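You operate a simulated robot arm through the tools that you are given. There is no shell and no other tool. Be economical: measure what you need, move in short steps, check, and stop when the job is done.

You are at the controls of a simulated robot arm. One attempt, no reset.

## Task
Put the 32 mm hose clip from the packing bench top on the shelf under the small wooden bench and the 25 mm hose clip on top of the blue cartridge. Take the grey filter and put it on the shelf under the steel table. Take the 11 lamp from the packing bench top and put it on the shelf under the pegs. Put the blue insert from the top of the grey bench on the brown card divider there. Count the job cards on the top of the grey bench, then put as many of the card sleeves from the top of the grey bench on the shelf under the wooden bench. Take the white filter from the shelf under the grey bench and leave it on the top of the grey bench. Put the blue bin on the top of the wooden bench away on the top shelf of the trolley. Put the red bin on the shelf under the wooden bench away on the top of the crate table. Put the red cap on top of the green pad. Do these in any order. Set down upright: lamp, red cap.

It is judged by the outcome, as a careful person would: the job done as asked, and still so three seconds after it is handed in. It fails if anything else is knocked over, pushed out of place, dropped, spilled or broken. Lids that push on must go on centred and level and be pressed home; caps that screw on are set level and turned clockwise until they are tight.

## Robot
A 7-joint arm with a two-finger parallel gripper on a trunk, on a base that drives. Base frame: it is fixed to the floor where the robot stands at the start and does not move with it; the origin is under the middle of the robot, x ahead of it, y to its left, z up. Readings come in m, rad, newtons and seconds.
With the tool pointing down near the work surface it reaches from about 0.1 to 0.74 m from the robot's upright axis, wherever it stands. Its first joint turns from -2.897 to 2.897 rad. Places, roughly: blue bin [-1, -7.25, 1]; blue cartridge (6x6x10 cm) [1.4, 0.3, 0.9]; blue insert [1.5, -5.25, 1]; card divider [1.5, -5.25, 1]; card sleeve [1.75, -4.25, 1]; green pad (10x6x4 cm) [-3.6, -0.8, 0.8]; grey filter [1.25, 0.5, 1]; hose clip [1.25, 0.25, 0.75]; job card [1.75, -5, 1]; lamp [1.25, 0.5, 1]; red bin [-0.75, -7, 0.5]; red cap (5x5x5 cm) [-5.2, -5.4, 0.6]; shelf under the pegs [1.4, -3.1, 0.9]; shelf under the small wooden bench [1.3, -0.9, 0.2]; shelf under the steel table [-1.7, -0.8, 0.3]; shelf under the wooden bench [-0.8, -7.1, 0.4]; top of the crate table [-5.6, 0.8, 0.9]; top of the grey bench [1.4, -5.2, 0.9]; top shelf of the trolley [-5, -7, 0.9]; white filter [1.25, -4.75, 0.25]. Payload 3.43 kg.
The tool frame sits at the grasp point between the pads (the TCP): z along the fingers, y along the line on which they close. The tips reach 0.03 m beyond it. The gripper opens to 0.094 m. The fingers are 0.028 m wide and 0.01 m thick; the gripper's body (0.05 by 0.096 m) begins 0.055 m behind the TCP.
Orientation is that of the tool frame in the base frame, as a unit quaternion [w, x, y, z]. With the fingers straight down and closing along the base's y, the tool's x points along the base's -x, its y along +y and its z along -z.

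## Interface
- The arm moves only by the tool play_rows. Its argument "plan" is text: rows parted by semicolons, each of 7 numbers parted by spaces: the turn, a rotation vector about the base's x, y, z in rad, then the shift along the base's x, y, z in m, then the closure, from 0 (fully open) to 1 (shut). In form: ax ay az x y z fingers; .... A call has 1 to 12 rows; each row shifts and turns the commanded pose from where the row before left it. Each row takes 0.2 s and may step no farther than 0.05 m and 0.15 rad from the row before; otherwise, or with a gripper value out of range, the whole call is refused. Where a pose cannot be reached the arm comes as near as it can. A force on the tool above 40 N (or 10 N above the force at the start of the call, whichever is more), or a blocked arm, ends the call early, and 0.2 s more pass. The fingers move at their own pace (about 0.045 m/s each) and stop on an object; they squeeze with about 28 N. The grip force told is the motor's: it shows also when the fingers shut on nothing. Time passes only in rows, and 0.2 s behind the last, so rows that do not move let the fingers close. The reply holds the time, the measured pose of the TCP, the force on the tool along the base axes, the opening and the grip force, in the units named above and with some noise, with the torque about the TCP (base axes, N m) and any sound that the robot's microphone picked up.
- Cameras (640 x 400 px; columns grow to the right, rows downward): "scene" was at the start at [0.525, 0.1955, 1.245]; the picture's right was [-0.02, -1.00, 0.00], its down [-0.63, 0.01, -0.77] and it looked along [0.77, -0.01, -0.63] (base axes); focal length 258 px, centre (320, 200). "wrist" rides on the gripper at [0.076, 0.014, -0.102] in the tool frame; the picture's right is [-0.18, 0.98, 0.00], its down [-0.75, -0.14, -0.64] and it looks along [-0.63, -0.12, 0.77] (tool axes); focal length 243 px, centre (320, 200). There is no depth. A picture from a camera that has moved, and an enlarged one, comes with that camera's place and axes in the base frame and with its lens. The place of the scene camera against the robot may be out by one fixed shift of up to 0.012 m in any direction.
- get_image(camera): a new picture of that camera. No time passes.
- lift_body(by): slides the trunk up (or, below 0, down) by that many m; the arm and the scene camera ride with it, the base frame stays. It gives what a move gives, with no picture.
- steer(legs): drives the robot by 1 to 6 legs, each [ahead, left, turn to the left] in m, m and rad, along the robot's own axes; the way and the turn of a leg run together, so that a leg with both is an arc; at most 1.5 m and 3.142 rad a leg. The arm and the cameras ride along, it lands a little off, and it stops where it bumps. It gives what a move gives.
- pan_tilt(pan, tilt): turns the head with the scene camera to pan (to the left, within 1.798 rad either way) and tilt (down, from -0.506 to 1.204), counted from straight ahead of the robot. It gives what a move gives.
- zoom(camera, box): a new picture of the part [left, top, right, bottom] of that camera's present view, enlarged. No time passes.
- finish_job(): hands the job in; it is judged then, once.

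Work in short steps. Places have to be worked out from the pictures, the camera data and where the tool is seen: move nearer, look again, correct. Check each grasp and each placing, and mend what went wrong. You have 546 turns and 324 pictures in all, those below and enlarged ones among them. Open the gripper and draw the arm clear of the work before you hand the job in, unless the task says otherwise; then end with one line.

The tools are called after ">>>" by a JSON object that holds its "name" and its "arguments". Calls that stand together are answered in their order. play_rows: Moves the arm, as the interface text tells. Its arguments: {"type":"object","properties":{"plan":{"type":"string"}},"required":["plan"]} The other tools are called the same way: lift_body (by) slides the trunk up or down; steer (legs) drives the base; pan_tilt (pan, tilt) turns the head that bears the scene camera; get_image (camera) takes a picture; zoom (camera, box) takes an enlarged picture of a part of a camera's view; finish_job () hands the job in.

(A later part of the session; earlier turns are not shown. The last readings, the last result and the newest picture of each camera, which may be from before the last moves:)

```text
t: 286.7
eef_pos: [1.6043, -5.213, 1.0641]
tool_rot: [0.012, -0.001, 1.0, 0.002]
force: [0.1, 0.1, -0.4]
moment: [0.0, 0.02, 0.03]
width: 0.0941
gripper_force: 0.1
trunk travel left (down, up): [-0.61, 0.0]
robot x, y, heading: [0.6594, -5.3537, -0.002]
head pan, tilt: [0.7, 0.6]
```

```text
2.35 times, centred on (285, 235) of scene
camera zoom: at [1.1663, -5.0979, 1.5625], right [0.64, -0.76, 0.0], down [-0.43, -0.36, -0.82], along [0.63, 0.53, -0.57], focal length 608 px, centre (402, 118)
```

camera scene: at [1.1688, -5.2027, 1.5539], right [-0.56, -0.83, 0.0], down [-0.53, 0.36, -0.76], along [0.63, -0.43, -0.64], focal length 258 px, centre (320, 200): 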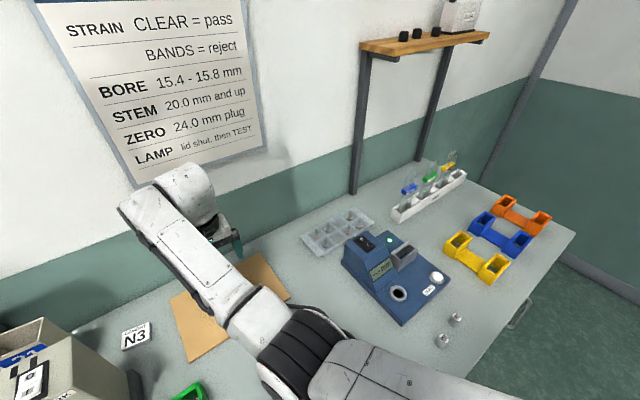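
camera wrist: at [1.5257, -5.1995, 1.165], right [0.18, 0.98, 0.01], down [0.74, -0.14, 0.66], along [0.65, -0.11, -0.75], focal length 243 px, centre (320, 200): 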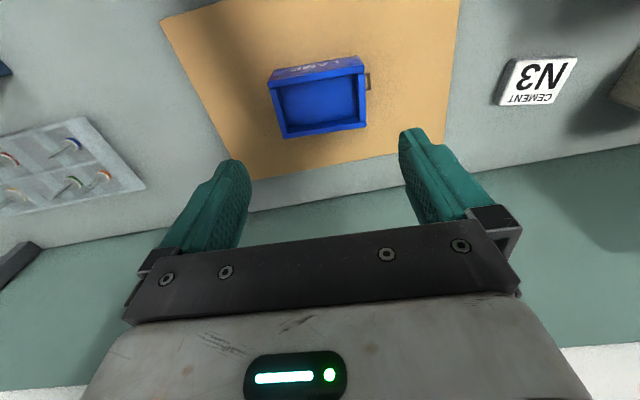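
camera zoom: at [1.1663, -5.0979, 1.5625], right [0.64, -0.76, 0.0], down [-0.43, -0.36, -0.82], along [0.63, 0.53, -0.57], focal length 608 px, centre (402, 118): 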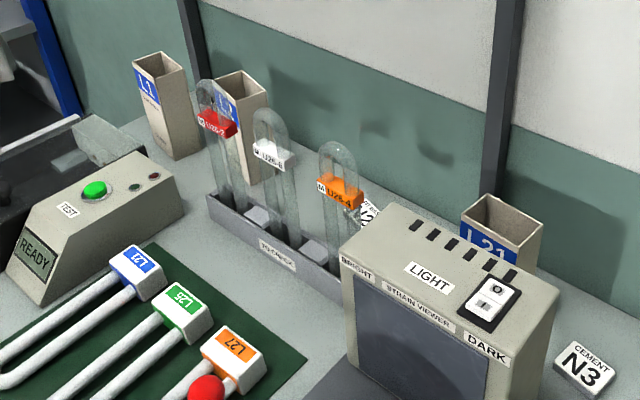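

Four sleeves exist (L1, L2, L21, L27). To check the spot behind the viewer, I'll yaw the hand so its camera looks that way.

>>> {"name": "play_rows", "arguments": {"plan": "0 0 0.14 0 0 0.01 0;0 0 0.14 0 0 0.01 0;0 0 0.14 0 0 0.01 0;0 0 0.14 0 0 0.01 0;0 0 0.14 0 0 0 0;0 0 0.14 0 0 0 0;0 0 0.14 0 0 0 0;0 0 0.14 0 0 0 0"}}

>>> {"name": "get_image", "arguments": {"camera": "wrist"}}

```text
t: 288.5
eef_pos: [1.6059, -5.213, 1.1044]
tool_rot: [0.009, -0.533, 0.846, 0.008]
force: [0.2, 0.1, 0.3]
moment: [0.02, 0.0, -0.05]
width: 0.0941
gripper_force: 0.0
trunk travel left (down, up): [-0.61, 0.0]
robot x, y, heading: [0.6598, -5.3521, -0.003]
head pan, tilt: [0.7, 0.6]
```

```text
184 pictures are left
camera wrist: at [1.5582, -5.2783, 1.205], right [-0.81, 0.59, 0.01], down [0.45, 0.6, 0.66], along [0.38, 0.54, -0.75], focal length 243 px, centre (320, 200)
```

wrist: 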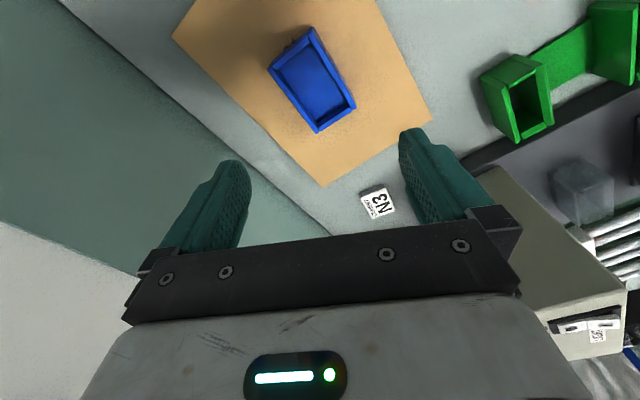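

Not helpful from this side. I'll undo the yaw, back off, and go to the left part of the bench to check from there.

>>> {"name": "play_rows", "arguments": {"plan": "0 0 -0.14 0 0 0 0;0 0 -0.14 0 0 0 0;0 0 -0.14 0 0 0 0;0 0 -0.14 0 0 0 0;0 0 -0.14 0 0 0 0;0 0 -0.14 0 0 0 0;0 0 -0.14 0 0 0 0;0 0 -0.14 0 0 0 0"}}

>>> {"name": "steer", "arguments": {"legs": [[-0.75, 0, 0], [0, 0.92, 0]]}}

>>> {"name": "pan_tilt", "arguments": {"pan": -0.3, "tilt": 0.65}}

>>> {"name": "get_image", "arguments": {"camera": "scene"}}

```text
t: 290.3
eef_pos: [1.6049, -5.2129, 1.1045]
tool_rot: [0.012, -0.001, 1.0, 0.002]
force: [-0.7, -0.4, 1.2]
moment: [-0.02, 0.0, 0.02]
width: 0.0943
gripper_force: 0.0
trunk travel left (down, up): [-0.61, 0.0]
robot x, y, heading: [0.6642, -5.3545, -0.003]
head pan, tilt: [0.7, 0.6]
```

```text
t: 298.7
eef_pos: [0.8589, -4.2906, 1.104]
tool_rot: [0.012, -0.003, 1.0, 0.002]
force: [0.5, 0.0, 0.0]
moment: [-0.02, 0.01, 0.03]
width: 0.0941
gripper_force: 0.1
trunk travel left (down, up): [-0.61, 0.0]
robot x, y, heading: [-0.0886, -4.428, 0.005]
head pan, tilt: [0.7, 0.6]
```

```text
t: 300.0
eef_pos: [0.8596, -4.2887, 1.1047]
tool_rot: [0.011, -0.003, 1.0, 0.002]
force: [0.5, -0.1, 0.0]
moment: [0.01, 0.01, -0.02]
width: 0.0939
gripper_force: 0.0
trunk travel left (down, up): [-0.61, 0.0]
robot x, y, heading: [-0.0849, -4.426, 0.002]
head pan, tilt: [-0.3, 0.649]
```

```text
183 pictures are left
camera scene: at [0.4358, -4.2567, 1.5582], right [-0.29, -0.96, 0.0], down [-0.58, 0.18, -0.8], along [0.76, -0.23, -0.6], focal length 258 px, centre (320, 200)
```

scene: 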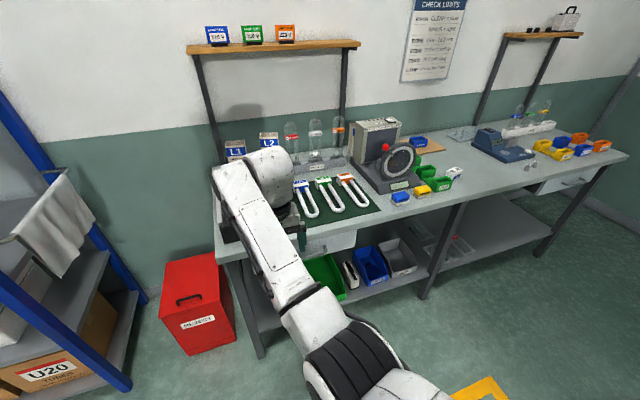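

Driving 0.45 closer to look behind the viewer from the left.

>>> {"name": "steer", "arguments": {"legs": [[0.45, 0, 0]]}}

>>> {"name": "pan_tilt", "arguments": {"pan": -0.6, "tilt": 0.65}}

>>> {"name": "get_image", "arguments": {"camera": "scene"}}

>>> {"name": "get_image", "arguments": {"camera": "wrist"}}

```text
t: 302.7
eef_pos: [1.3075, -4.2889, 1.1053]
tool_rot: [0.011, -0.002, 1.0, 0.002]
force: [-0.4, -0.3, 0.5]
moment: [-0.01, 0.01, 0.03]
width: 0.0942
gripper_force: 0.0
trunk travel left (down, up): [-0.61, 0.0]
robot x, y, heading: [0.362, -4.4261, 0.001]
head pan, tilt: [-0.3, 0.649]
```

```text
t: 303.5
eef_pos: [1.3071, -4.2889, 1.1041]
tool_rot: [0.012, -0.003, 1.0, 0.001]
force: [0.1, -0.6, -0.3]
moment: [0.03, 0.02, -0.02]
width: 0.0943
gripper_force: 0.1
trunk travel left (down, up): [-0.61, 0.0]
robot x, y, heading: [0.364, -4.4261, 0.002]
head pan, tilt: [-0.6, 0.649]
```

```text
182 pictures are left
camera scene: at [0.8728, -4.2799, 1.5582], right [-0.56, -0.83, 0.0], down [-0.5, 0.34, -0.8], along [0.66, -0.45, -0.6], focal length 258 px, centre (320, 200)
```

scene: 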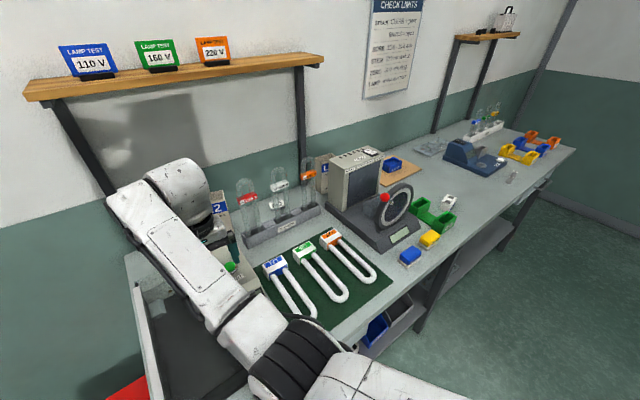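

```text
181 pictures are left
camera wrist: at [1.2284, -4.276, 1.2051], right [0.18, 0.98, 0.01], down [0.74, -0.14, 0.66], along [0.65, -0.11, -0.75], focal length 243 px, centre (320, 200)
```

wrist: 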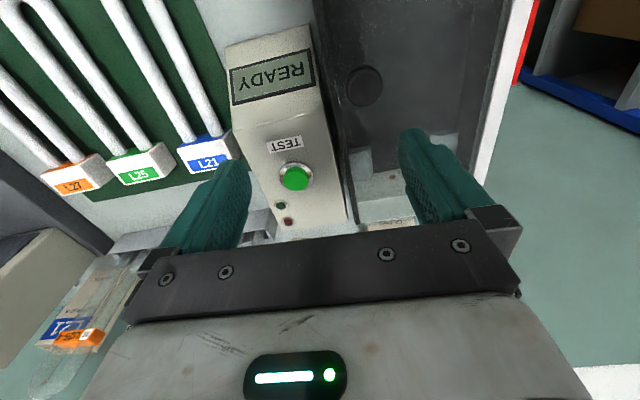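

>>> {"name": "zoom", "arguments": {"camera": "scene", "box": [200, 130, 420, 250]}}

```text
2.91 times, centred on (310, 190) of scene
camera zoom: at [0.8728, -4.2799, 1.5582], right [-0.56, -0.83, 0.0], down [-0.5, 0.34, -0.8], along [0.66, -0.45, -0.6], focal length 752 px, centre (349, 229)
```

zoom: 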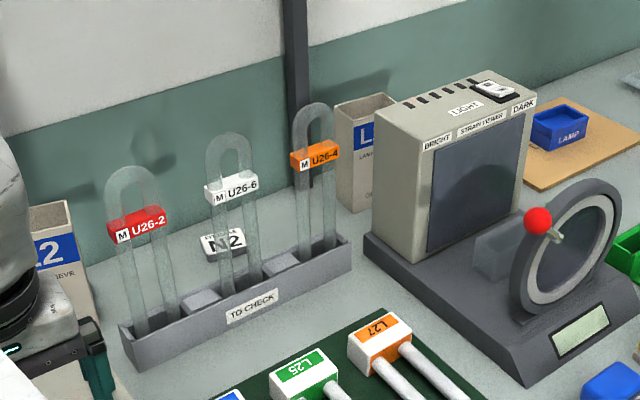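

I count two job cards (N2, N3). One more sleeve is needed: L2 at about (1.645,−4.36), behind the READY box (top z≈1.0). I'll check how high the hand can go here, with fingers part-closed.

>>> {"name": "play_rows", "arguments": {"plan": "0 0 0 0 0 0.025 0.5;0 0 0 0 0 0.025 0.5;0 0 0 0 0 0.02 0.5"}}

>>> {"name": "steer", "arguments": {"legs": [[0.12, -0.08, 0]]}}

>>> {"name": "get_image", "arguments": {"camera": "wrist"}}

>>> {"name": "pan_tilt", "arguments": {"pan": -0.1, "tilt": 0.5}}

>>> {"name": "get_image", "arguments": {"camera": "scene"}}

```text
t: 304.3
eef_pos: [1.3073, -4.2896, 1.175]
tool_rot: [0.011, -0.002, 1.0, 0.002]
force: [0.6, 0.3, 0.1]
moment: [0.01, 0.0, -0.01]
width: 0.047
gripper_force: 0.0
trunk travel left (down, up): [-0.61, 0.0]
robot x, y, heading: [0.363, -4.4284, 0.002]
head pan, tilt: [-0.6, 0.649]
```

```text
t: 305.7
eef_pos: [1.4286, -4.3693, 1.1751]
tool_rot: [0.011, -0.002, 1.0, 0.002]
force: [0.0, 0.4, 0.1]
moment: [-0.02, -0.01, 0.01]
width: 0.0471
gripper_force: 0.0
trunk travel left (down, up): [-0.61, 0.0]
robot x, y, heading: [0.4794, -4.505, 0.005]
head pan, tilt: [-0.6, 0.649]
```

```text
179 pictures are left
camera wrist: at [1.3502, -4.3562, 1.2749], right [0.18, 0.98, 0.01], down [0.74, -0.14, 0.66], along [0.65, -0.11, -0.75], focal length 243 px, centre (320, 200)
```

wrist: 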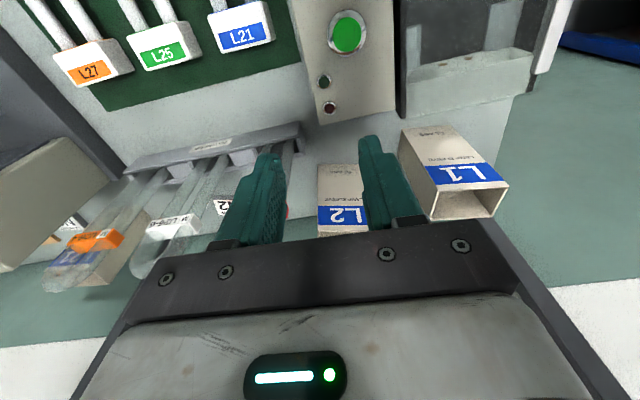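

```text
t: 306.6
eef_pos: [1.4293, -4.3693, 1.1751]
tool_rot: [0.012, -0.002, 1.0, 0.001]
force: [0.7, -0.2, -0.7]
moment: [0.03, 0.02, -0.02]
width: 0.0467
gripper_force: 0.0
trunk travel left (down, up): [-0.61, 0.0]
robot x, y, heading: [0.4862, -4.5076, 0.001]
head pan, tilt: [-0.099, 0.499]
```

```text
178 pictures are left
camera scene: at [1.0136, -4.32, 1.5716], right [-0.1, -1.0, 0.0], down [-0.48, 0.05, -0.88], along [0.87, -0.09, -0.48], focal length 258 px, centre (320, 200)
```

scene: 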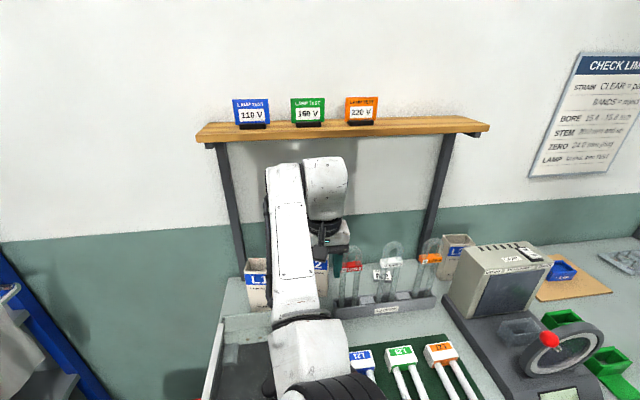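

L2's front face: x≈1.608, centred y≈−4.36, square. I'll lower to 1.10 (below the wood shelf), drive in 0.2 with fingers part-closed, then look.

>>> {"name": "play_rows", "arguments": {"plan": "0 0 0 0 0.004 -0.035 0.5;0 0 0 0 0.004 -0.035 0.5"}}

>>> {"name": "steer", "arguments": {"legs": [[0.2, 0.0, 0]]}}

>>> {"name": "get_image", "arguments": {"camera": "wrist"}}

>>> {"name": "get_image", "arguments": {"camera": "scene"}}

```text
t: 307.2
eef_pos: [1.4304, -4.3603, 1.1052]
tool_rot: [0.012, -0.002, 1.0, 0.001]
force: [-0.1, 0.1, 0.3]
moment: [-0.01, 0.02, 0.01]
width: 0.047
gripper_force: 0.0
trunk travel left (down, up): [-0.61, 0.0]
robot x, y, heading: [0.4821, -4.5058, 0.004]
head pan, tilt: [-0.099, 0.499]
```

```text
t: 308.8
eef_pos: [1.6315, -4.3601, 1.1051]
tool_rot: [0.012, -0.001, 1.0, 0.001]
force: [-0.3, -0.2, -0.3]
moment: [0.01, 0.0, 0.0]
width: 0.0472
gripper_force: 0.1
trunk travel left (down, up): [-0.61, 0.0]
robot x, y, heading: [0.686, -4.5068, 0.001]
head pan, tilt: [-0.099, 0.499]
```

```text
177 pictures are left
camera wrist: at [1.5527, -4.3469, 1.2051], right [0.18, 0.98, 0.01], down [0.74, -0.14, 0.66], along [0.65, -0.11, -0.75], focal length 243 px, centre (320, 200)
```

wrist: 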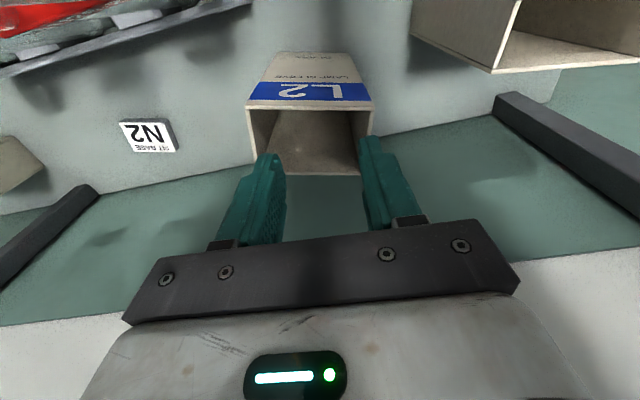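

```text
176 pictures are left
camera scene: at [1.2162, -4.3197, 1.5716], right [-0.1, -1.0, 0.0], down [-0.48, 0.05, -0.88], along [0.87, -0.09, -0.48], focal length 258 px, centre (320, 200)
```

scene: 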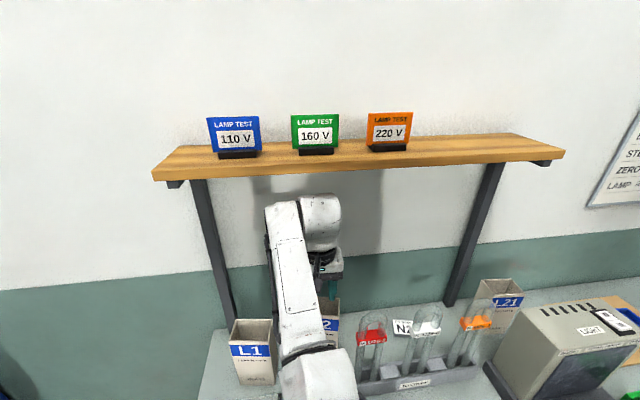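

L2 top centre ≈(1.633,−4.365), yaw about −7°. Turn the tool −7°, open, and look once more before descending.

>>> {"name": "play_rows", "arguments": {"plan": "0 0 -0.06 0.002 -0.002 0 0;0 0 -0.06 0.001 -0.002 -0.01 0;0 0 0 0 0 0 0;0 0 0 0 0 0 0"}}

>>> {"name": "get_image", "arguments": {"camera": "wrist"}}

```text
t: 309.8
eef_pos: [1.6374, -4.3643, 1.0937]
tool_rot: [0.012, 0.059, 0.998, 0.001]
force: [-0.1, -0.3, -0.3]
moment: [0.01, -0.01, -0.02]
width: 0.0941
gripper_force: 0.0
trunk travel left (down, up): [-0.61, 0.0]
robot x, y, heading: [0.6839, -4.5098, 0.001]
head pan, tilt: [-0.099, 0.499]
```

```text
175 pictures are left
camera wrist: at [1.558, -4.3412, 1.195], right [0.3, 0.95, 0.01], down [0.72, -0.23, 0.66], along [0.63, -0.19, -0.75], focal length 243 px, centre (320, 200)
```

wrist: 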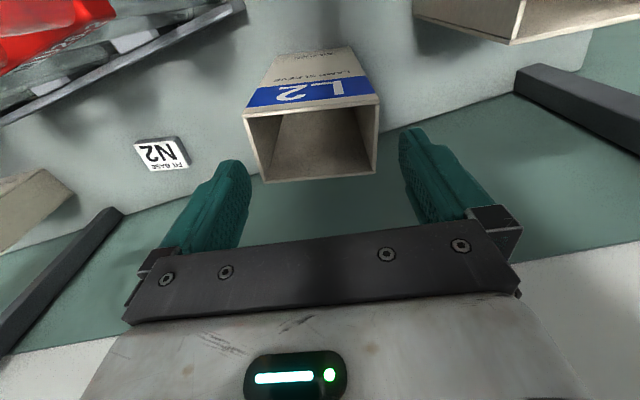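

The opening is parallel to the fingers; centre (1.634,−4.367). Descend to 1.0 and close.

>>> {"name": "play_rows", "arguments": {"plan": "0 0 0 -0.002 -0.003 -0.03 0;0 0 0 0 0 -0.03 0;0 0 0 0 0 -0.033 0;0 0 0 0 0 0 0.4;0 0 0 0 0 0 1;0 0 0 0 0 0 1;0 0 0 0 0 0 1"}}

>>> {"name": "get_image", "arguments": {"camera": "wrist"}}

```text
t: 311.4
eef_pos: [1.6335, -4.3681, 1.0012]
tool_rot: [0.012, 0.057, 0.998, 0.0]
force: [0.0, -1.2, -0.1]
moment: [-0.04, 0.0, 0.0]
width: 0.0878
gripper_force: 28.8
trunk travel left (down, up): [-0.61, 0.0]
robot x, y, heading: [0.6862, -4.5107, 0.003]
head pan, tilt: [-0.099, 0.499]
```

```text
174 pictures are left
camera wrist: at [1.5564, -4.3455, 1.1015], right [0.3, 0.95, 0.01], down [0.72, -0.23, 0.66], along [0.63, -0.19, -0.75], focal length 243 px, centre (320, 200)
```

wrist: 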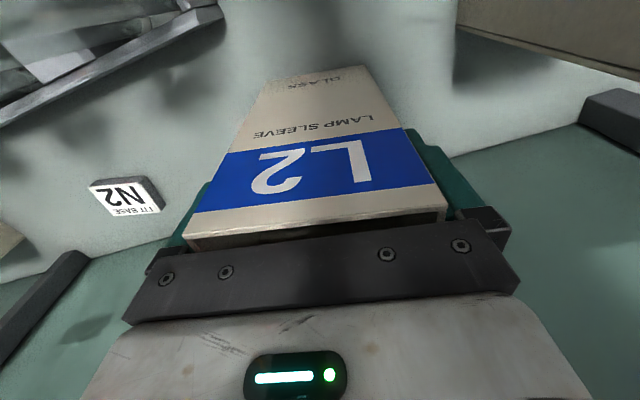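

Gripped. Lift to 1.10, back 0.08 m from under the wood shelf, then up to 1.17 and retreat over the READY box.

>>> {"name": "play_rows", "arguments": {"plan": "0 0 0 0 0 0.035 1;0 0 0 0 0 0.035 1;0 0 0 0 0 0.03 1"}}

>>> {"name": "steer", "arguments": {"legs": [[-0.08, 0.0, 0]]}}

>>> {"name": "play_rows", "arguments": {"plan": "0 0 0 0 0 0.035 1;0 0 0 0 0 0.04 1"}}

>>> {"name": "get_image", "arguments": {"camera": "wrist"}}

```text
t: 312.2
eef_pos: [1.633, -4.3677, 1.1018]
tool_rot: [0.012, 0.058, 0.998, 0.002]
force: [0.0, -0.5, -1.0]
moment: [-0.03, 0.02, 0.02]
width: 0.0878
gripper_force: 28.0
trunk travel left (down, up): [-0.61, 0.0]
robot x, y, heading: [0.6869, -4.5082, 0.001]
head pan, tilt: [-0.099, 0.499]
```

```text
t: 313.3
eef_pos: [1.552, -4.3669, 1.1021]
tool_rot: [0.012, 0.057, 0.998, 0.001]
force: [0.9, 0.3, -0.7]
moment: [0.0, 0.02, 0.0]
width: 0.0878
gripper_force: 28.1
trunk travel left (down, up): [-0.61, 0.0]
robot x, y, heading: [0.6049, -4.5087, 0.003]
head pan, tilt: [-0.099, 0.499]
```

```text
t: 313.9
eef_pos: [1.5531, -4.3674, 1.1765]
tool_rot: [0.012, 0.058, 0.998, 0.001]
force: [0.0, -0.1, 0.2]
moment: [-0.01, -0.02, -0.02]
width: 0.0876
gripper_force: 28.4
trunk travel left (down, up): [-0.61, 0.0]
robot x, y, heading: [0.6069, -4.5117, -0.002]
head pan, tilt: [-0.099, 0.499]
```

```text
173 pictures are left
camera wrist: at [1.4761, -4.345, 1.277], right [0.3, 0.96, 0.01], down [0.72, -0.23, 0.66], along [0.63, -0.19, -0.75], focal length 243 px, centre (320, 200)
```

wrist: 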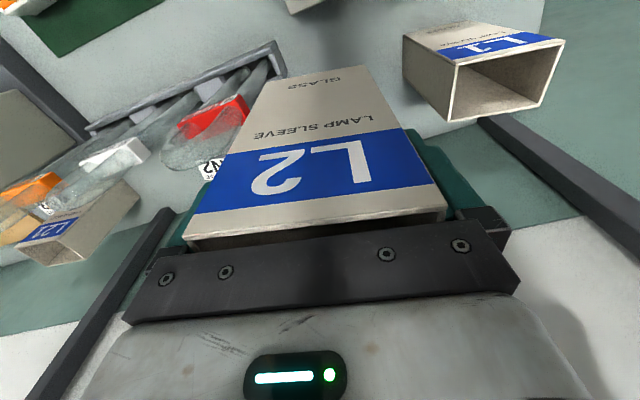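

Clear. Backing out and travelling to the wooden bench for the second sleeve.

>>> {"name": "steer", "arguments": {"legs": [[-1.0, 0.0, 0], [0, 0, -1.572], [1.0, 0, 0], [0, -0.66, 0]]}}

>>> {"name": "lift_body", "arguments": {"by": -0.35}}

>>> {"name": "pan_tilt", "arguments": {"pan": 0.0, "tilt": 0.5}}

>>> {"name": "get_image", "arguments": {"camera": "scene"}}

```text
t: 330.9
eef_pos: [-0.9398, -6.4412, 1.1768]
tool_rot: [0.009, 0.751, 0.661, -0.006]
force: [0.8, 0.9, 0.0]
moment: [0.0, -0.03, -0.02]
width: 0.0874
gripper_force: 28.0
trunk travel left (down, up): [-0.61, 0.0]
robot x, y, heading: [-1.068, -5.4906, -1.579]
head pan, tilt: [-0.099, 0.499]
```

```text
t: 334.3
eef_pos: [-0.9395, -6.4414, 0.825]
tool_rot: [0.009, 0.75, 0.661, -0.007]
force: [0.1, 0.0, -0.3]
moment: [0.01, 0.01, 0.02]
width: 0.0876
gripper_force: 28.0
trunk travel left (down, up): [-0.26, 0.35]
robot x, y, heading: [-1.0644, -5.4942, -1.589]
head pan, tilt: [-0.099, 0.499]
```

```text
t: 335.0
eef_pos: [-0.9396, -6.4411, 0.8255]
tool_rot: [0.009, 0.751, 0.66, -0.007]
force: [0.7, 0.0, -0.5]
moment: [0.03, -0.01, -0.01]
width: 0.0874
gripper_force: 28.8
trunk travel left (down, up): [-0.26, 0.35]
robot x, y, heading: [-1.0683, -5.49, -1.582]
head pan, tilt: [0.0, 0.499]
```

```text
172 pictures are left
camera scene: at [-0.8818, -6.0251, 1.2216], right [-1.0, 0.01, 0.0], down [0.0, 0.48, -0.88], along [-0.01, -0.88, -0.48], focal length 258 px, centre (320, 200)
```

scene: 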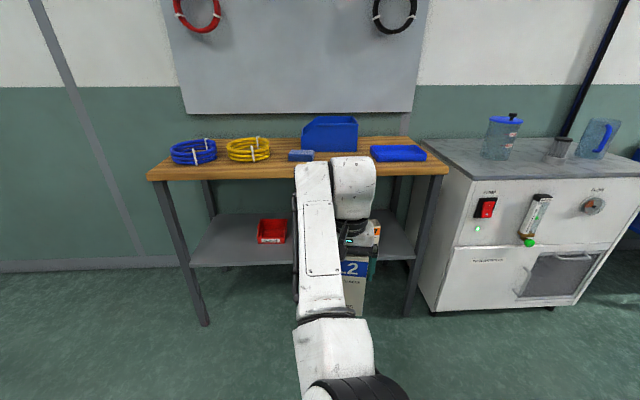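

Lowering the hand to approach height and driving in under the top.

>>> {"name": "play_rows", "arguments": {"plan": "0 0 0 0 0 -0.04 1;0 0 0 0 0 -0.04 1;0 0 0 0 0 -0.04 1;0 0 0 0 0 -0.04 1;0 0 0 0 0 -0.04 1;0 0 0 0 0 -0.04 1;0 0 0 0 0 -0.03 1"}}

>>> {"name": "steer", "arguments": {"legs": [[0.38, 0, 0.01]]}}

>>> {"name": "get_image", "arguments": {"camera": "wrist"}}

```text
t: 336.6
eef_pos: [-0.9385, -6.4406, 0.5562]
tool_rot: [0.009, 0.75, 0.661, -0.008]
force: [0.5, -0.5, -0.2]
moment: [0.0, -0.01, -0.03]
width: 0.0874
gripper_force: 28.0
trunk travel left (down, up): [-0.26, 0.35]
robot x, y, heading: [-1.0677, -5.4911, -1.586]
head pan, tilt: [0.0, 0.499]
```

```text
t: 339.0
eef_pos: [-0.9343, -6.8233, 0.557]
tool_rot: [0.009, 0.747, 0.665, -0.008]
force: [0.3, 0.3, -1.0]
moment: [-0.02, 0.01, 0.0]
width: 0.0875
gripper_force: 28.7
trunk travel left (down, up): [-0.26, 0.35]
robot x, y, heading: [-1.0734, -5.8786, -1.575]
head pan, tilt: [0.0, 0.499]
```

```text
171 pictures are left
camera wrist: at [-0.9113, -6.7471, 0.6573], right [0.95, -0.3, 0.01], down [-0.23, -0.72, 0.66], along [-0.19, -0.63, -0.75], focal length 243 px, centre (320, 200)
```

wrist: 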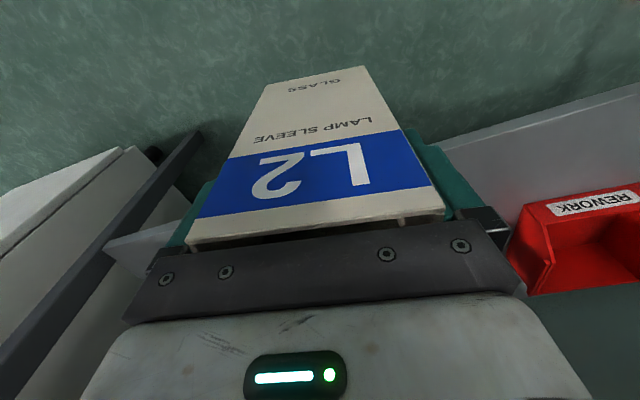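

Driving the last 0.145 m in.

>>> {"name": "steer", "arguments": {"legs": [[0.145, 0, 0.0]]}}

>>> {"name": "get_image", "arguments": {"camera": "wrist"}}

```text
t: 340.4
eef_pos: [-0.932, -6.969, 0.557]
tool_rot: [0.009, 0.747, 0.665, -0.008]
force: [0.1, -0.5, 0.1]
moment: [-0.02, 0.02, 0.0]
width: 0.0875
gripper_force: 28.1
trunk travel left (down, up): [-0.26, 0.35]
robot x, y, heading: [-1.0708, -6.0188, -1.571]
head pan, tilt: [0.0, 0.499]
```

```text
170 pictures are left
camera wrist: at [-0.9103, -6.8915, 0.6573], right [0.95, -0.3, 0.01], down [-0.23, -0.72, 0.66], along [-0.19, -0.63, -0.75], focal length 243 px, centre (320, 200)
```

wrist: 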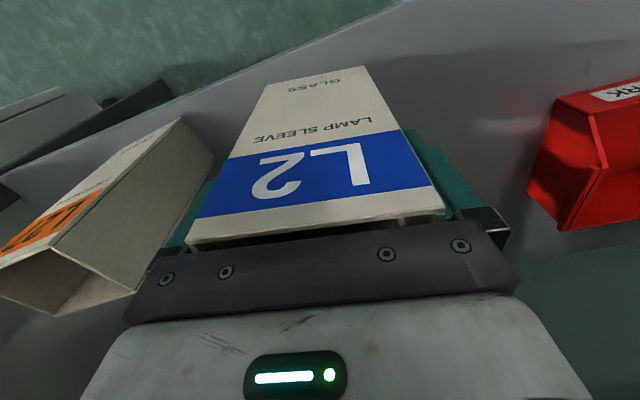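

Good spacing. Lowering in 3 mm steps.

>>> {"name": "play_rows", "arguments": {"plan": "0 0 0 0 0 -0.005 1;0 0 0 0 0 -0.005 1;0 0 0 0 0 -0.003 1;0 0 0 0 0 -0.003 1;0 0 0 0 0 -0.003 1;0 0 0 0 0 0 1"}}

```text
t: 341.8
eef_pos: [-0.9333, -6.9688, 0.5395]
tool_rot: [0.011, 0.747, 0.664, -0.009]
force: [1.5, 4.6, 22.4]
moment: [0.43, 0.49, -0.08]
width: 0.0877
gripper_force: 28.1
trunk travel left (down, up): [-0.26, 0.35]
robot x, y, heading: [-1.071, -6.0186, -1.571]
head pan, tilt: [0.0, 0.499]
```

Contact (22 N). Relax 2 mm and open.

>>> {"name": "play_rows", "arguments": {"plan": "0 0 0 0 0 0.002 1;0 0 0 0 0 0 0.5;0 0 0 0 0 0 0;0 0 0 0 0 0 0;0 0 0 0 0 0.008 0;0 0 0 0 0 0.007 0"}}

>>> {"name": "get_image", "arguments": {"camera": "wrist"}}

```text
t: 343.2
eef_pos: [-0.9336, -6.9665, 0.5545]
tool_rot: [0.008, 0.747, 0.664, -0.007]
force: [0.7, -0.5, -0.3]
moment: [0.0, 0.0, 0.01]
width: 0.0942
gripper_force: 0.0
trunk travel left (down, up): [-0.26, 0.35]
robot x, y, heading: [-1.0738, -6.0203, -1.57]
head pan, tilt: [0.0, 0.499]
```

```text
169 pictures are left
camera wrist: at [-0.9102, -6.8912, 0.655], right [0.95, -0.3, 0.01], down [-0.23, -0.72, 0.66], along [-0.19, -0.63, -0.75], focal length 243 px, centre (320, 200)
```

wrist: 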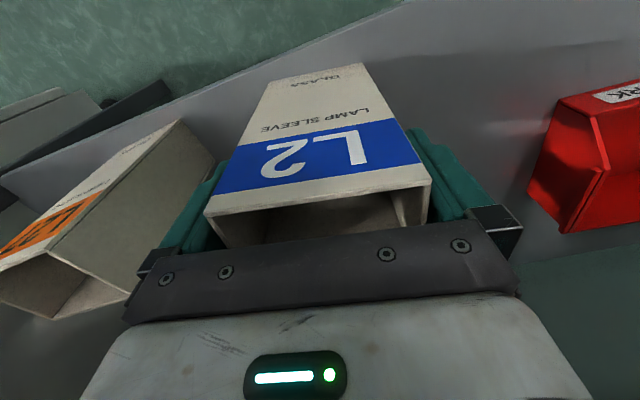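

Standing free. Withdrawing along the hand axis.

>>> {"name": "steer", "arguments": {"legs": [[-0.15, 0.018, 0.0], [-0.4, 0, 0]]}}

>>> {"name": "pan_tilt", "arguments": {"pan": 0.15, "tilt": 0.5}}

>>> {"name": "get_image", "arguments": {"camera": "scene"}}

```text
t: 346.7
eef_pos: [-0.9131, -6.4139, 0.5552]
tool_rot: [0.009, 0.747, 0.665, -0.007]
force: [-0.6, -0.1, -0.5]
moment: [0.04, 0.0, 0.0]
width: 0.0941
gripper_force: 0.1
trunk travel left (down, up): [-0.26, 0.35]
robot x, y, heading: [-1.0544, -5.468, -1.567]
head pan, tilt: [0.0, 0.499]
```

```text
t: 347.4
eef_pos: [-0.914, -6.4138, 0.5552]
tool_rot: [0.009, 0.747, 0.664, -0.008]
force: [0.3, 0.1, 0.2]
moment: [-0.01, -0.01, -0.01]
width: 0.0938
gripper_force: 0.2
trunk travel left (down, up): [-0.26, 0.35]
robot x, y, heading: [-1.0529, -5.4659, -1.569]
head pan, tilt: [0.15, 0.499]
```

```text
168 pictures are left
camera scene: at [-0.847, -5.997, 1.2216], right [-0.99, -0.15, 0.0], down [-0.07, 0.47, -0.88], along [0.13, -0.87, -0.48], focal length 258 px, centre (320, 200)
```

scene: 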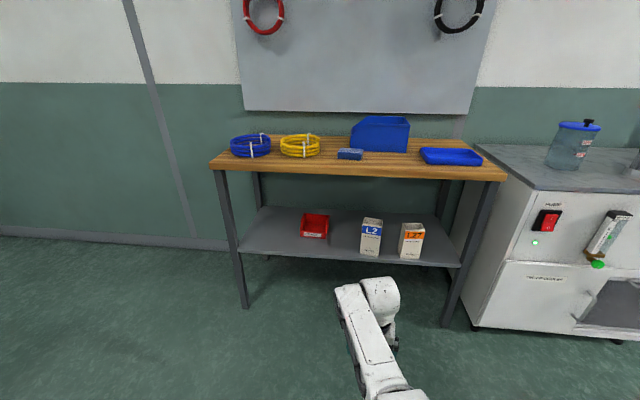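

Both sleeves are placed. Next the blue bin on top of this bench: raise the trunk and inspect it.

>>> {"name": "lift_body", "arguments": {"by": 0.35}}

>>> {"name": "pan_tilt", "arguments": {"pan": 0.0, "tilt": 0.65}}

>>> {"name": "zoom", "arguments": {"camera": "scene", "box": [200, 60, 520, 260]}}

```text
t: 350.8
eef_pos: [-0.9146, -6.4143, 0.9042]
tool_rot: [0.009, 0.747, 0.664, -0.008]
force: [0.2, -0.1, 0.0]
moment: [0.01, 0.01, 0.02]
width: 0.094
gripper_force: 0.0
trunk travel left (down, up): [-0.61, 0.0]
robot x, y, heading: [-1.049, -5.4692, -1.572]
head pan, tilt: [0.15, 0.499]
```

```text
t: 351.5
eef_pos: [-0.9146, -6.4143, 0.9047]
tool_rot: [0.009, 0.747, 0.664, -0.007]
force: [-0.1, -0.9, -0.5]
moment: [-0.01, 0.01, 0.01]
width: 0.094
gripper_force: 0.0
trunk travel left (down, up): [-0.61, 0.0]
robot x, y, heading: [-1.0554, -5.4641, -1.568]
head pan, tilt: [0.0, 0.649]
```

```text
2.00 times, centred on (360, 160) of scene
camera zoom: at [-0.8605, -5.994, 1.5583], right [-1.0, 0.0, 0.0], down [0.0, 0.6, -0.8], along [0.0, -0.8, -0.6], focal length 517 px, centre (240, 280)
```

zoom: 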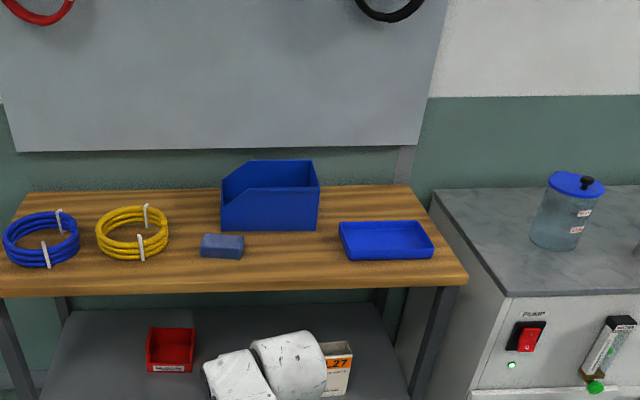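

The blue bin spans x −0.81…−1.06, y −7.13…−7.28, z 0.87–0.99. I'll grip its near side wall with the fingers closing along y, so yaw the tool 90° here in the open.

>>> {"name": "play_rows", "arguments": {"plan": "0 0 0.141 0 0 0.02 0.4;0 0 0.141 0 0 0.02 0.4;0 0 0.141 0 0 0.02 0.4;0 0 0.141 0 0 0.02 0.4;0 0 0.141 0 0 0.02 0.4;0 0 0.141 0 0 0.02 0.4;0 0 0.141 0 0 0.02 0.4;0 0 0.141 0 0 0 0.4;0 0 0.141 0 0 0 0.4;0 0 0.141 0 0 0 0.4;0 0 0.141 0 0 0 0.4;0 0 0.141 0 0 0 0.4"}}

>>> {"name": "get_image", "arguments": {"camera": "scene"}}

```text
t: 354.1
eef_pos: [-0.9149, -6.4144, 1.0451]
tool_rot: [0.011, -0.003, 1.0, 0.002]
force: [-0.8, 0.0, 0.2]
moment: [-0.01, -0.01, -0.03]
width: 0.0566
gripper_force: 0.0
trunk travel left (down, up): [-0.61, 0.0]
robot x, y, heading: [-1.0554, -5.4705, -1.572]
head pan, tilt: [0.0, 0.649]
```

```text
166 pictures are left
camera scene: at [-0.8605, -5.9939, 1.5582], right [-1.0, 0.0, 0.0], down [0.0, 0.6, -0.8], along [0.0, -0.8, -0.6], focal length 258 px, centre (320, 200)
```

scene: 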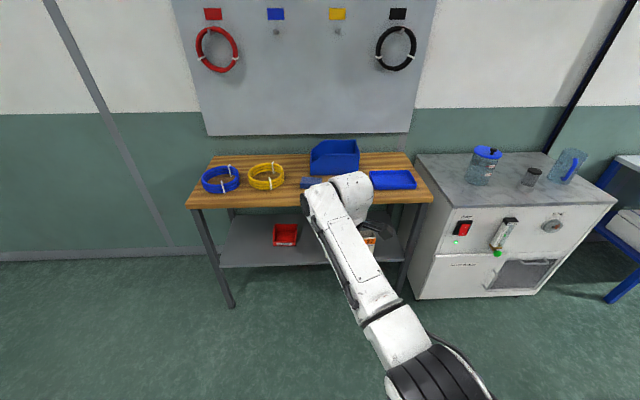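

Yaw reached. Driving 0.55 ahead and looking with the wrist camera.

>>> {"name": "steer", "arguments": {"legs": [[0.58, -0.04, 0]]}}

>>> {"name": "get_image", "arguments": {"camera": "wrist"}}

>>> {"name": "get_image", "arguments": {"camera": "scene"}}

```text
t: 357.4
eef_pos: [-0.9563, -7.0012, 1.0443]
tool_rot: [0.012, -0.002, 1.0, 0.002]
force: [-0.3, -1.4, -0.6]
moment: [0.0, 0.04, 0.03]
width: 0.0562
gripper_force: 0.0
trunk travel left (down, up): [-0.61, 0.0]
robot x, y, heading: [-1.0951, -6.0552, -1.576]
head pan, tilt: [0.0, 0.649]
```

```text
165 pictures are left
camera wrist: at [-1.0341, -6.9879, 1.1451], right [0.18, 0.98, 0.01], down [0.74, -0.14, 0.66], along [0.65, -0.11, -0.75], focal length 243 px, centre (320, 200)
```

wrist: 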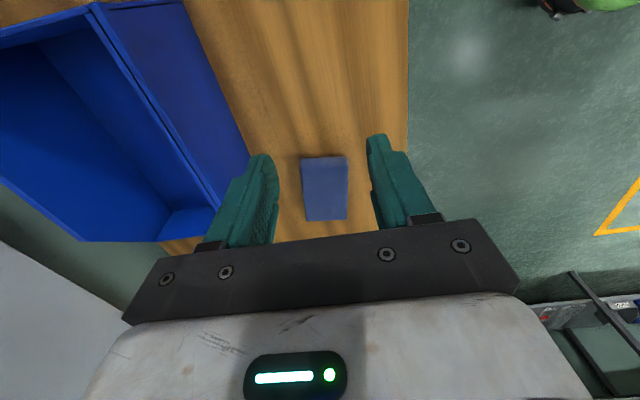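

```text
164 pictures are left
camera scene: at [-0.9015, -6.5806, 1.5582], right [-1.0, 0.0, 0.0], down [0.0, 0.6, -0.8], along [0.0, -0.8, -0.6], focal length 258 px, centre (320, 200)
```

scene: 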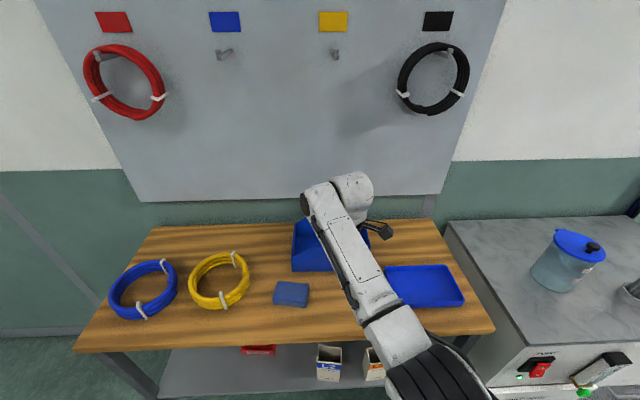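

The near wall is at y≈−7.10 (rim z≈0.99), full height for x<−0.905. I'll drive 0.1 ahead and recheck.

>>> {"name": "steer", "arguments": {"legs": [[0.1, 0, 0.005]]}}

>>> {"name": "get_image", "arguments": {"camera": "wrist"}}

```text
t: 358.6
eef_pos: [-0.9498, -7.1023, 1.046]
tool_rot: [0.012, -0.005, 1.0, 0.002]
force: [0.1, 0.3, 0.1]
moment: [-0.01, 0.0, -0.02]
width: 0.0566
gripper_force: 0.1
trunk travel left (down, up): [-0.61, 0.0]
robot x, y, heading: [-1.0941, -6.1533, -1.568]
head pan, tilt: [0.0, 0.649]
```

```text
163 pictures are left
camera wrist: at [-1.029, -7.0887, 1.1451], right [0.18, 0.98, 0.01], down [0.74, -0.14, 0.66], along [0.65, -0.11, -0.75], focal length 243 px, centre (320, 200)
```

wrist: 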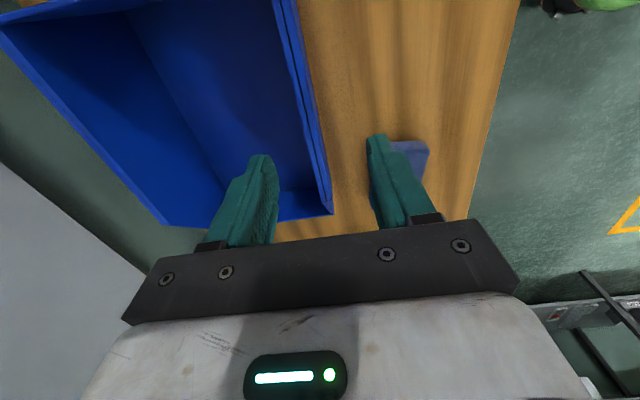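

The rim runs midway between the fingers. Descending 8 cm and closing on the wall.

>>> {"name": "play_rows", "arguments": {"plan": "0 0 0 0 -0.002 -0.03 0.4;0 0 0 0 0 -0.03 0.4;0 0 0 0 0 -0.02 0.4;0 0 0 0 0 0 0.7;0 0 0 0 0 0 1;0 0 0 0 0 0 1;0 0 0 0 0 0 1;0 0 0 0 0 0 1"}}

>>> {"name": "get_image", "arguments": {"camera": "wrist"}}

```text
t: 360.4
eef_pos: [-0.9514, -7.1042, 0.9642]
tool_rot: [0.011, -0.005, 1.0, 0.001]
force: [0.2, 0.3, 0.2]
moment: [-0.14, -0.06, -0.04]
width: 0.0085
gripper_force: 28.2
trunk travel left (down, up): [-0.61, 0.0]
robot x, y, heading: [-1.0898, -6.1541, -1.573]
head pan, tilt: [0.0, 0.649]
```

```text
162 pictures are left
camera wrist: at [-1.0296, -7.0907, 1.0649], right [0.18, 0.98, 0.01], down [0.74, -0.14, 0.66], along [0.65, -0.11, -0.75], focal length 243 px, centre (320, 200)
```

wrist: 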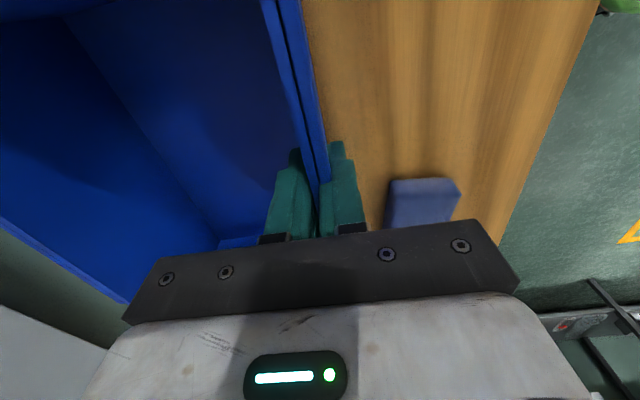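

Wall gripped (8.5 mm). Lifting gently.

>>> {"name": "play_rows", "arguments": {"plan": "0 0 0 0 0 0.015 1;0 0 0 0 0 0.02 1;0 0 0 0 0 0.03 1;0 0 0 0 0 0.03 1"}}

>>> {"name": "get_image", "arguments": {"camera": "wrist"}}

>>> {"name": "get_image", "arguments": {"camera": "scene"}}

```text
t: 361.4
eef_pos: [-0.9504, -7.1035, 1.0585]
tool_rot: [0.011, -0.005, 1.0, 0.003]
force: [-0.1, -0.3, -3.0]
moment: [0.17, 0.05, 0.04]
width: 0.0085
gripper_force: 27.6
trunk travel left (down, up): [-0.61, 0.0]
robot x, y, heading: [-1.0935, -6.1535, -1.565]
head pan, tilt: [0.0, 0.649]
```

```text
161 pictures are left
camera wrist: at [-1.0294, -7.0908, 1.1591], right [0.18, 0.98, 0.01], down [0.74, -0.14, 0.66], along [0.65, -0.11, -0.75], focal length 243 px, centre (320, 200)
```

wrist: 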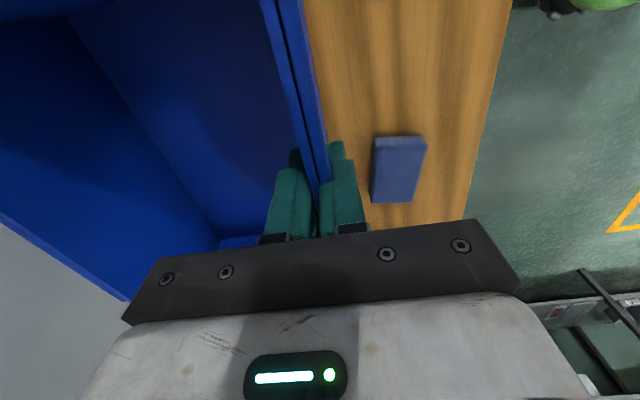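

```text
160 pictures are left
camera scene: at [-0.8985, -6.6808, 1.5582], right [-1.0, 0.0, 0.0], down [0.0, 0.6, -0.8], along [0.0, -0.8, -0.6], focal length 258 px, centre (320, 200)
```

scene: 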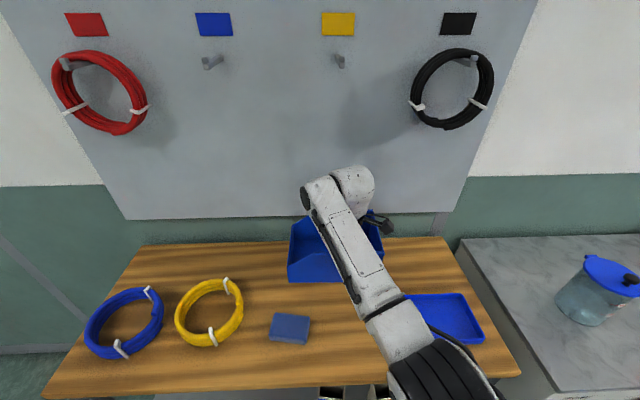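

Lifted level, ~3 N weight. Backing off and looking along the aisle to the trolley.

>>> {"name": "steer", "arguments": {"legs": [[-0.6, 0, 0]]}}

>>> {"name": "pan_tilt", "arguments": {"pan": -1.2, "tilt": 0.35}}

>>> {"name": "get_image", "arguments": {"camera": "scene"}}

```text
t: 364.8
eef_pos: [-0.9523, -6.5036, 1.0583]
tool_rot: [0.011, -0.004, 1.0, 0.003]
force: [0.2, 0.5, -2.6]
moment: [0.18, 0.05, -0.01]
width: 0.0082
gripper_force: 28.4
trunk travel left (down, up): [-0.61, 0.0]
robot x, y, heading: [-1.0949, -5.5585, -1.562]
head pan, tilt: [0.0, 0.649]
```

```text
t: 366.1
eef_pos: [-0.9515, -6.5037, 1.0582]
tool_rot: [0.01, -0.005, 1.0, 0.002]
force: [-0.7, 0.2, -2.6]
moment: [0.24, -0.02, -0.01]
width: 0.0084
gripper_force: 28.5
trunk travel left (down, up): [-0.61, 0.0]
robot x, y, heading: [-1.0993, -5.5546, -1.57]
head pan, tilt: [-1.201, 0.351]
```

```text
159 pictures are left
camera scene: at [-0.9879, -6.0278, 1.5852], right [-0.37, 0.93, 0.0], down [0.32, 0.13, -0.94], along [-0.87, -0.34, -0.34], focal length 258 px, centre (320, 200)
```

scene: 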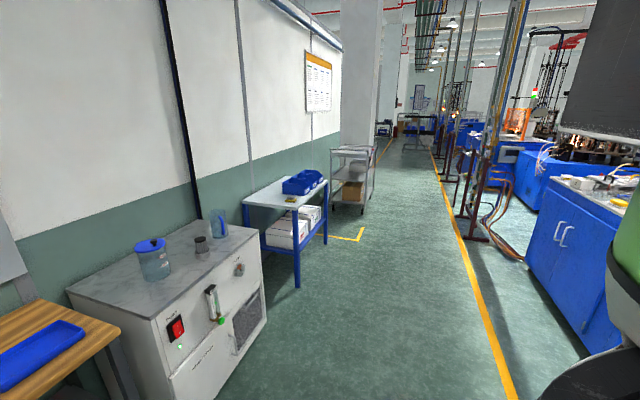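

The aisle is free; poles stand near y≈−5.1. I'll turn to face −x and drive along y≈−5.9.

>>> {"name": "steer", "arguments": {"legs": [[0, 0, -1.57], [1.3, 0.35, 0], [0.9, 0, 0]]}}

>>> {"name": "pan_tilt", "arguments": {"pan": 0.4, "tilt": 0.5}}

>>> {"name": "get_image", "arguments": {"camera": "scene"}}

```text
t: 381.1
eef_pos: [-4.2497, -6.0836, 1.0584]
tool_rot: [0.01, 0.7, 0.714, -0.006]
force: [0.8, 0.6, -2.8]
moment: [0.05, -0.16, 0.01]
width: 0.0082
gripper_force: 27.5
trunk travel left (down, up): [-0.61, 0.0]
robot x, y, heading: [-3.3004, -5.9311, -3.127]
head pan, tilt: [-1.201, 0.351]
```

```text
t: 382.8
eef_pos: [-4.2502, -6.0847, 1.058]
tool_rot: [0.01, 0.699, 0.715, -0.006]
force: [0.2, -0.2, -2.8]
moment: [0.03, -0.17, 0.03]
width: 0.0082
gripper_force: 28.0
trunk travel left (down, up): [-0.61, 0.0]
robot x, y, heading: [-3.3008, -5.9286, -3.125]
head pan, tilt: [0.4, 0.499]
```

```text
158 pictures are left
camera scene: at [-3.8274, -6.1671, 1.5716], right [-0.4, 0.91, 0.0], down [0.44, 0.19, -0.88], along [-0.8, -0.35, -0.48], focal length 258 px, centre (320, 200)
```

scene: 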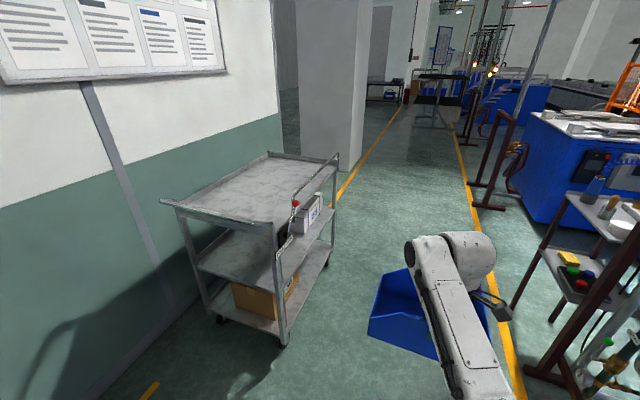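

The trolley's top shelf is empty: about x −4.6…−5.55, y −6.72…−7.37. I'll raise the bin, turn to face the wall before the trolley, then sidestep in front of it.

>>> {"name": "play_rows", "arguments": {"plan": "0 0 0 0 0 0.03 1;0 0 0 0 0 0.03 1;0 0 0 0 0 0.03 1;0 0 0 0 0 0.03 1"}}

>>> {"name": "steer", "arguments": {"legs": [[0.4, 0, 0], [0, 0, 1.557]]}}

>>> {"name": "pan_tilt", "arguments": {"pan": -0.7, "tilt": 0.6}}

>>> {"name": "get_image", "arguments": {"camera": "scene"}}

```text
t: 383.8
eef_pos: [-4.2499, -6.0843, 1.1782]
tool_rot: [0.011, 0.699, 0.715, -0.005]
force: [-0.3, -0.1, -3.3]
moment: [0.02, -0.21, 0.0]
width: 0.0085
gripper_force: 27.8
trunk travel left (down, up): [-0.61, 0.0]
robot x, y, heading: [-3.3023, -5.9283, -3.121]
head pan, tilt: [0.4, 0.499]
```

```text
t: 390.0
eef_pos: [-3.5488, -6.8857, 1.1786]
tool_rot: [0.011, -0.009, 1.0, 0.003]
force: [-0.7, 0.2, -3.0]
moment: [0.2, 0.01, 0.0]
width: 0.0086
gripper_force: 27.7
trunk travel left (down, up): [-0.61, 0.0]
robot x, y, heading: [-3.6984, -5.9383, -1.559]
head pan, tilt: [0.4, 0.499]
```

```text
t: 391.4
eef_pos: [-3.5488, -6.8864, 1.1775]
tool_rot: [0.012, -0.008, 1.0, 0.003]
force: [0.0, 0.3, -2.3]
moment: [0.2, 0.08, -0.01]
width: 0.0082
gripper_force: 28.2
trunk travel left (down, up): [-0.61, 0.0]
robot x, y, heading: [-3.6973, -5.9422, -1.562]
head pan, tilt: [-0.7, 0.6]
```

```text
157 pictures are left
camera scene: at [-3.5572, -6.4437, 1.5625], right [-0.77, 0.63, 0.0], down [0.36, 0.44, -0.82], along [-0.52, -0.64, -0.57], focal length 258 px, centre (320, 200)
```

scene: 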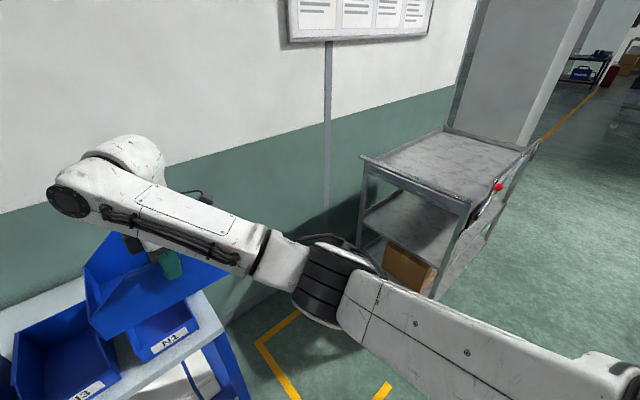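

Sidestepping right 1.45 m in front of the trolley.

>>> {"name": "steer", "arguments": {"legs": [[0.0, -1.45, -0.01]]}}

>>> {"name": "pan_tilt", "arguments": {"pan": 0.0, "tilt": 0.75}}

>>> {"name": "get_image", "arguments": {"camera": "scene"}}

>>> {"name": "get_image", "arguments": {"camera": "wrist"}}

```text
t: 398.6
eef_pos: [-5.0079, -6.8944, 1.1793]
tool_rot: [0.012, -0.001, 1.0, 0.002]
force: [-0.2, 0.4, -2.3]
moment: [0.18, 0.05, -0.01]
width: 0.0084
gripper_force: 28.4
trunk travel left (down, up): [-0.61, 0.0]
robot x, y, heading: [-5.1451, -5.9439, -1.576]
head pan, tilt: [-0.7, 0.6]
```

```text
t: 399.6
eef_pos: [-5.0069, -6.8941, 1.1781]
tool_rot: [0.012, -0.001, 1.0, 0.003]
force: [0.6, 1.1, -2.7]
moment: [0.22, 0.03, 0.01]
width: 0.0081
gripper_force: 28.0
trunk travel left (down, up): [-0.61, 0.0]
robot x, y, heading: [-5.1499, -5.9422, -1.573]
head pan, tilt: [0.0, 0.75]
```

```text
156 pictures are left
camera scene: at [-4.9536, -6.4686, 1.5496], right [-1.0, 0.0, 0.0], down [0.0, 0.68, -0.73], along [0.0, -0.73, -0.68], focal length 258 px, centre (320, 200)
```

scene: 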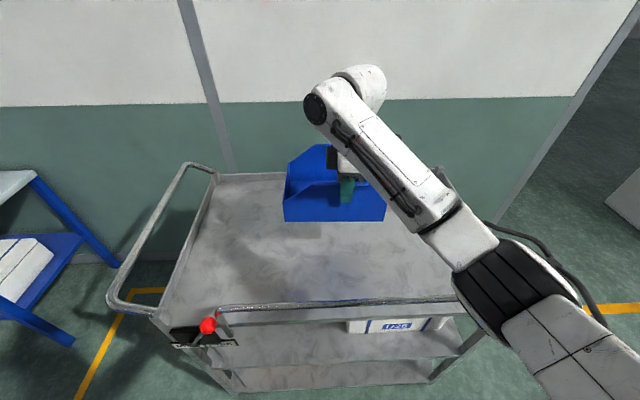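

```text
155 pictures are left
camera wrist: at [-5.0867, -6.8822, 1.2787], right [0.18, 0.98, 0.01], down [0.74, -0.14, 0.66], along [0.65, -0.11, -0.75], focal length 243 px, centre (320, 200)
```

wrist: 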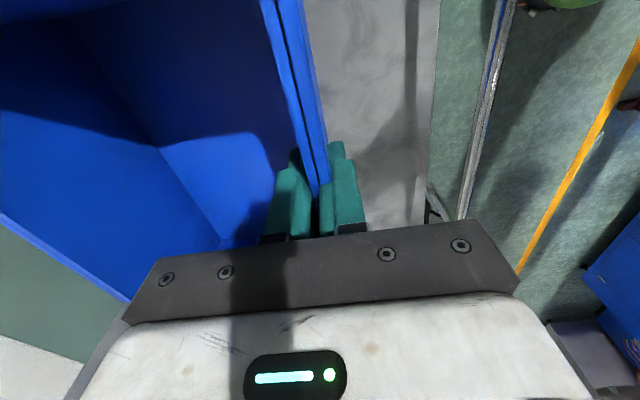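

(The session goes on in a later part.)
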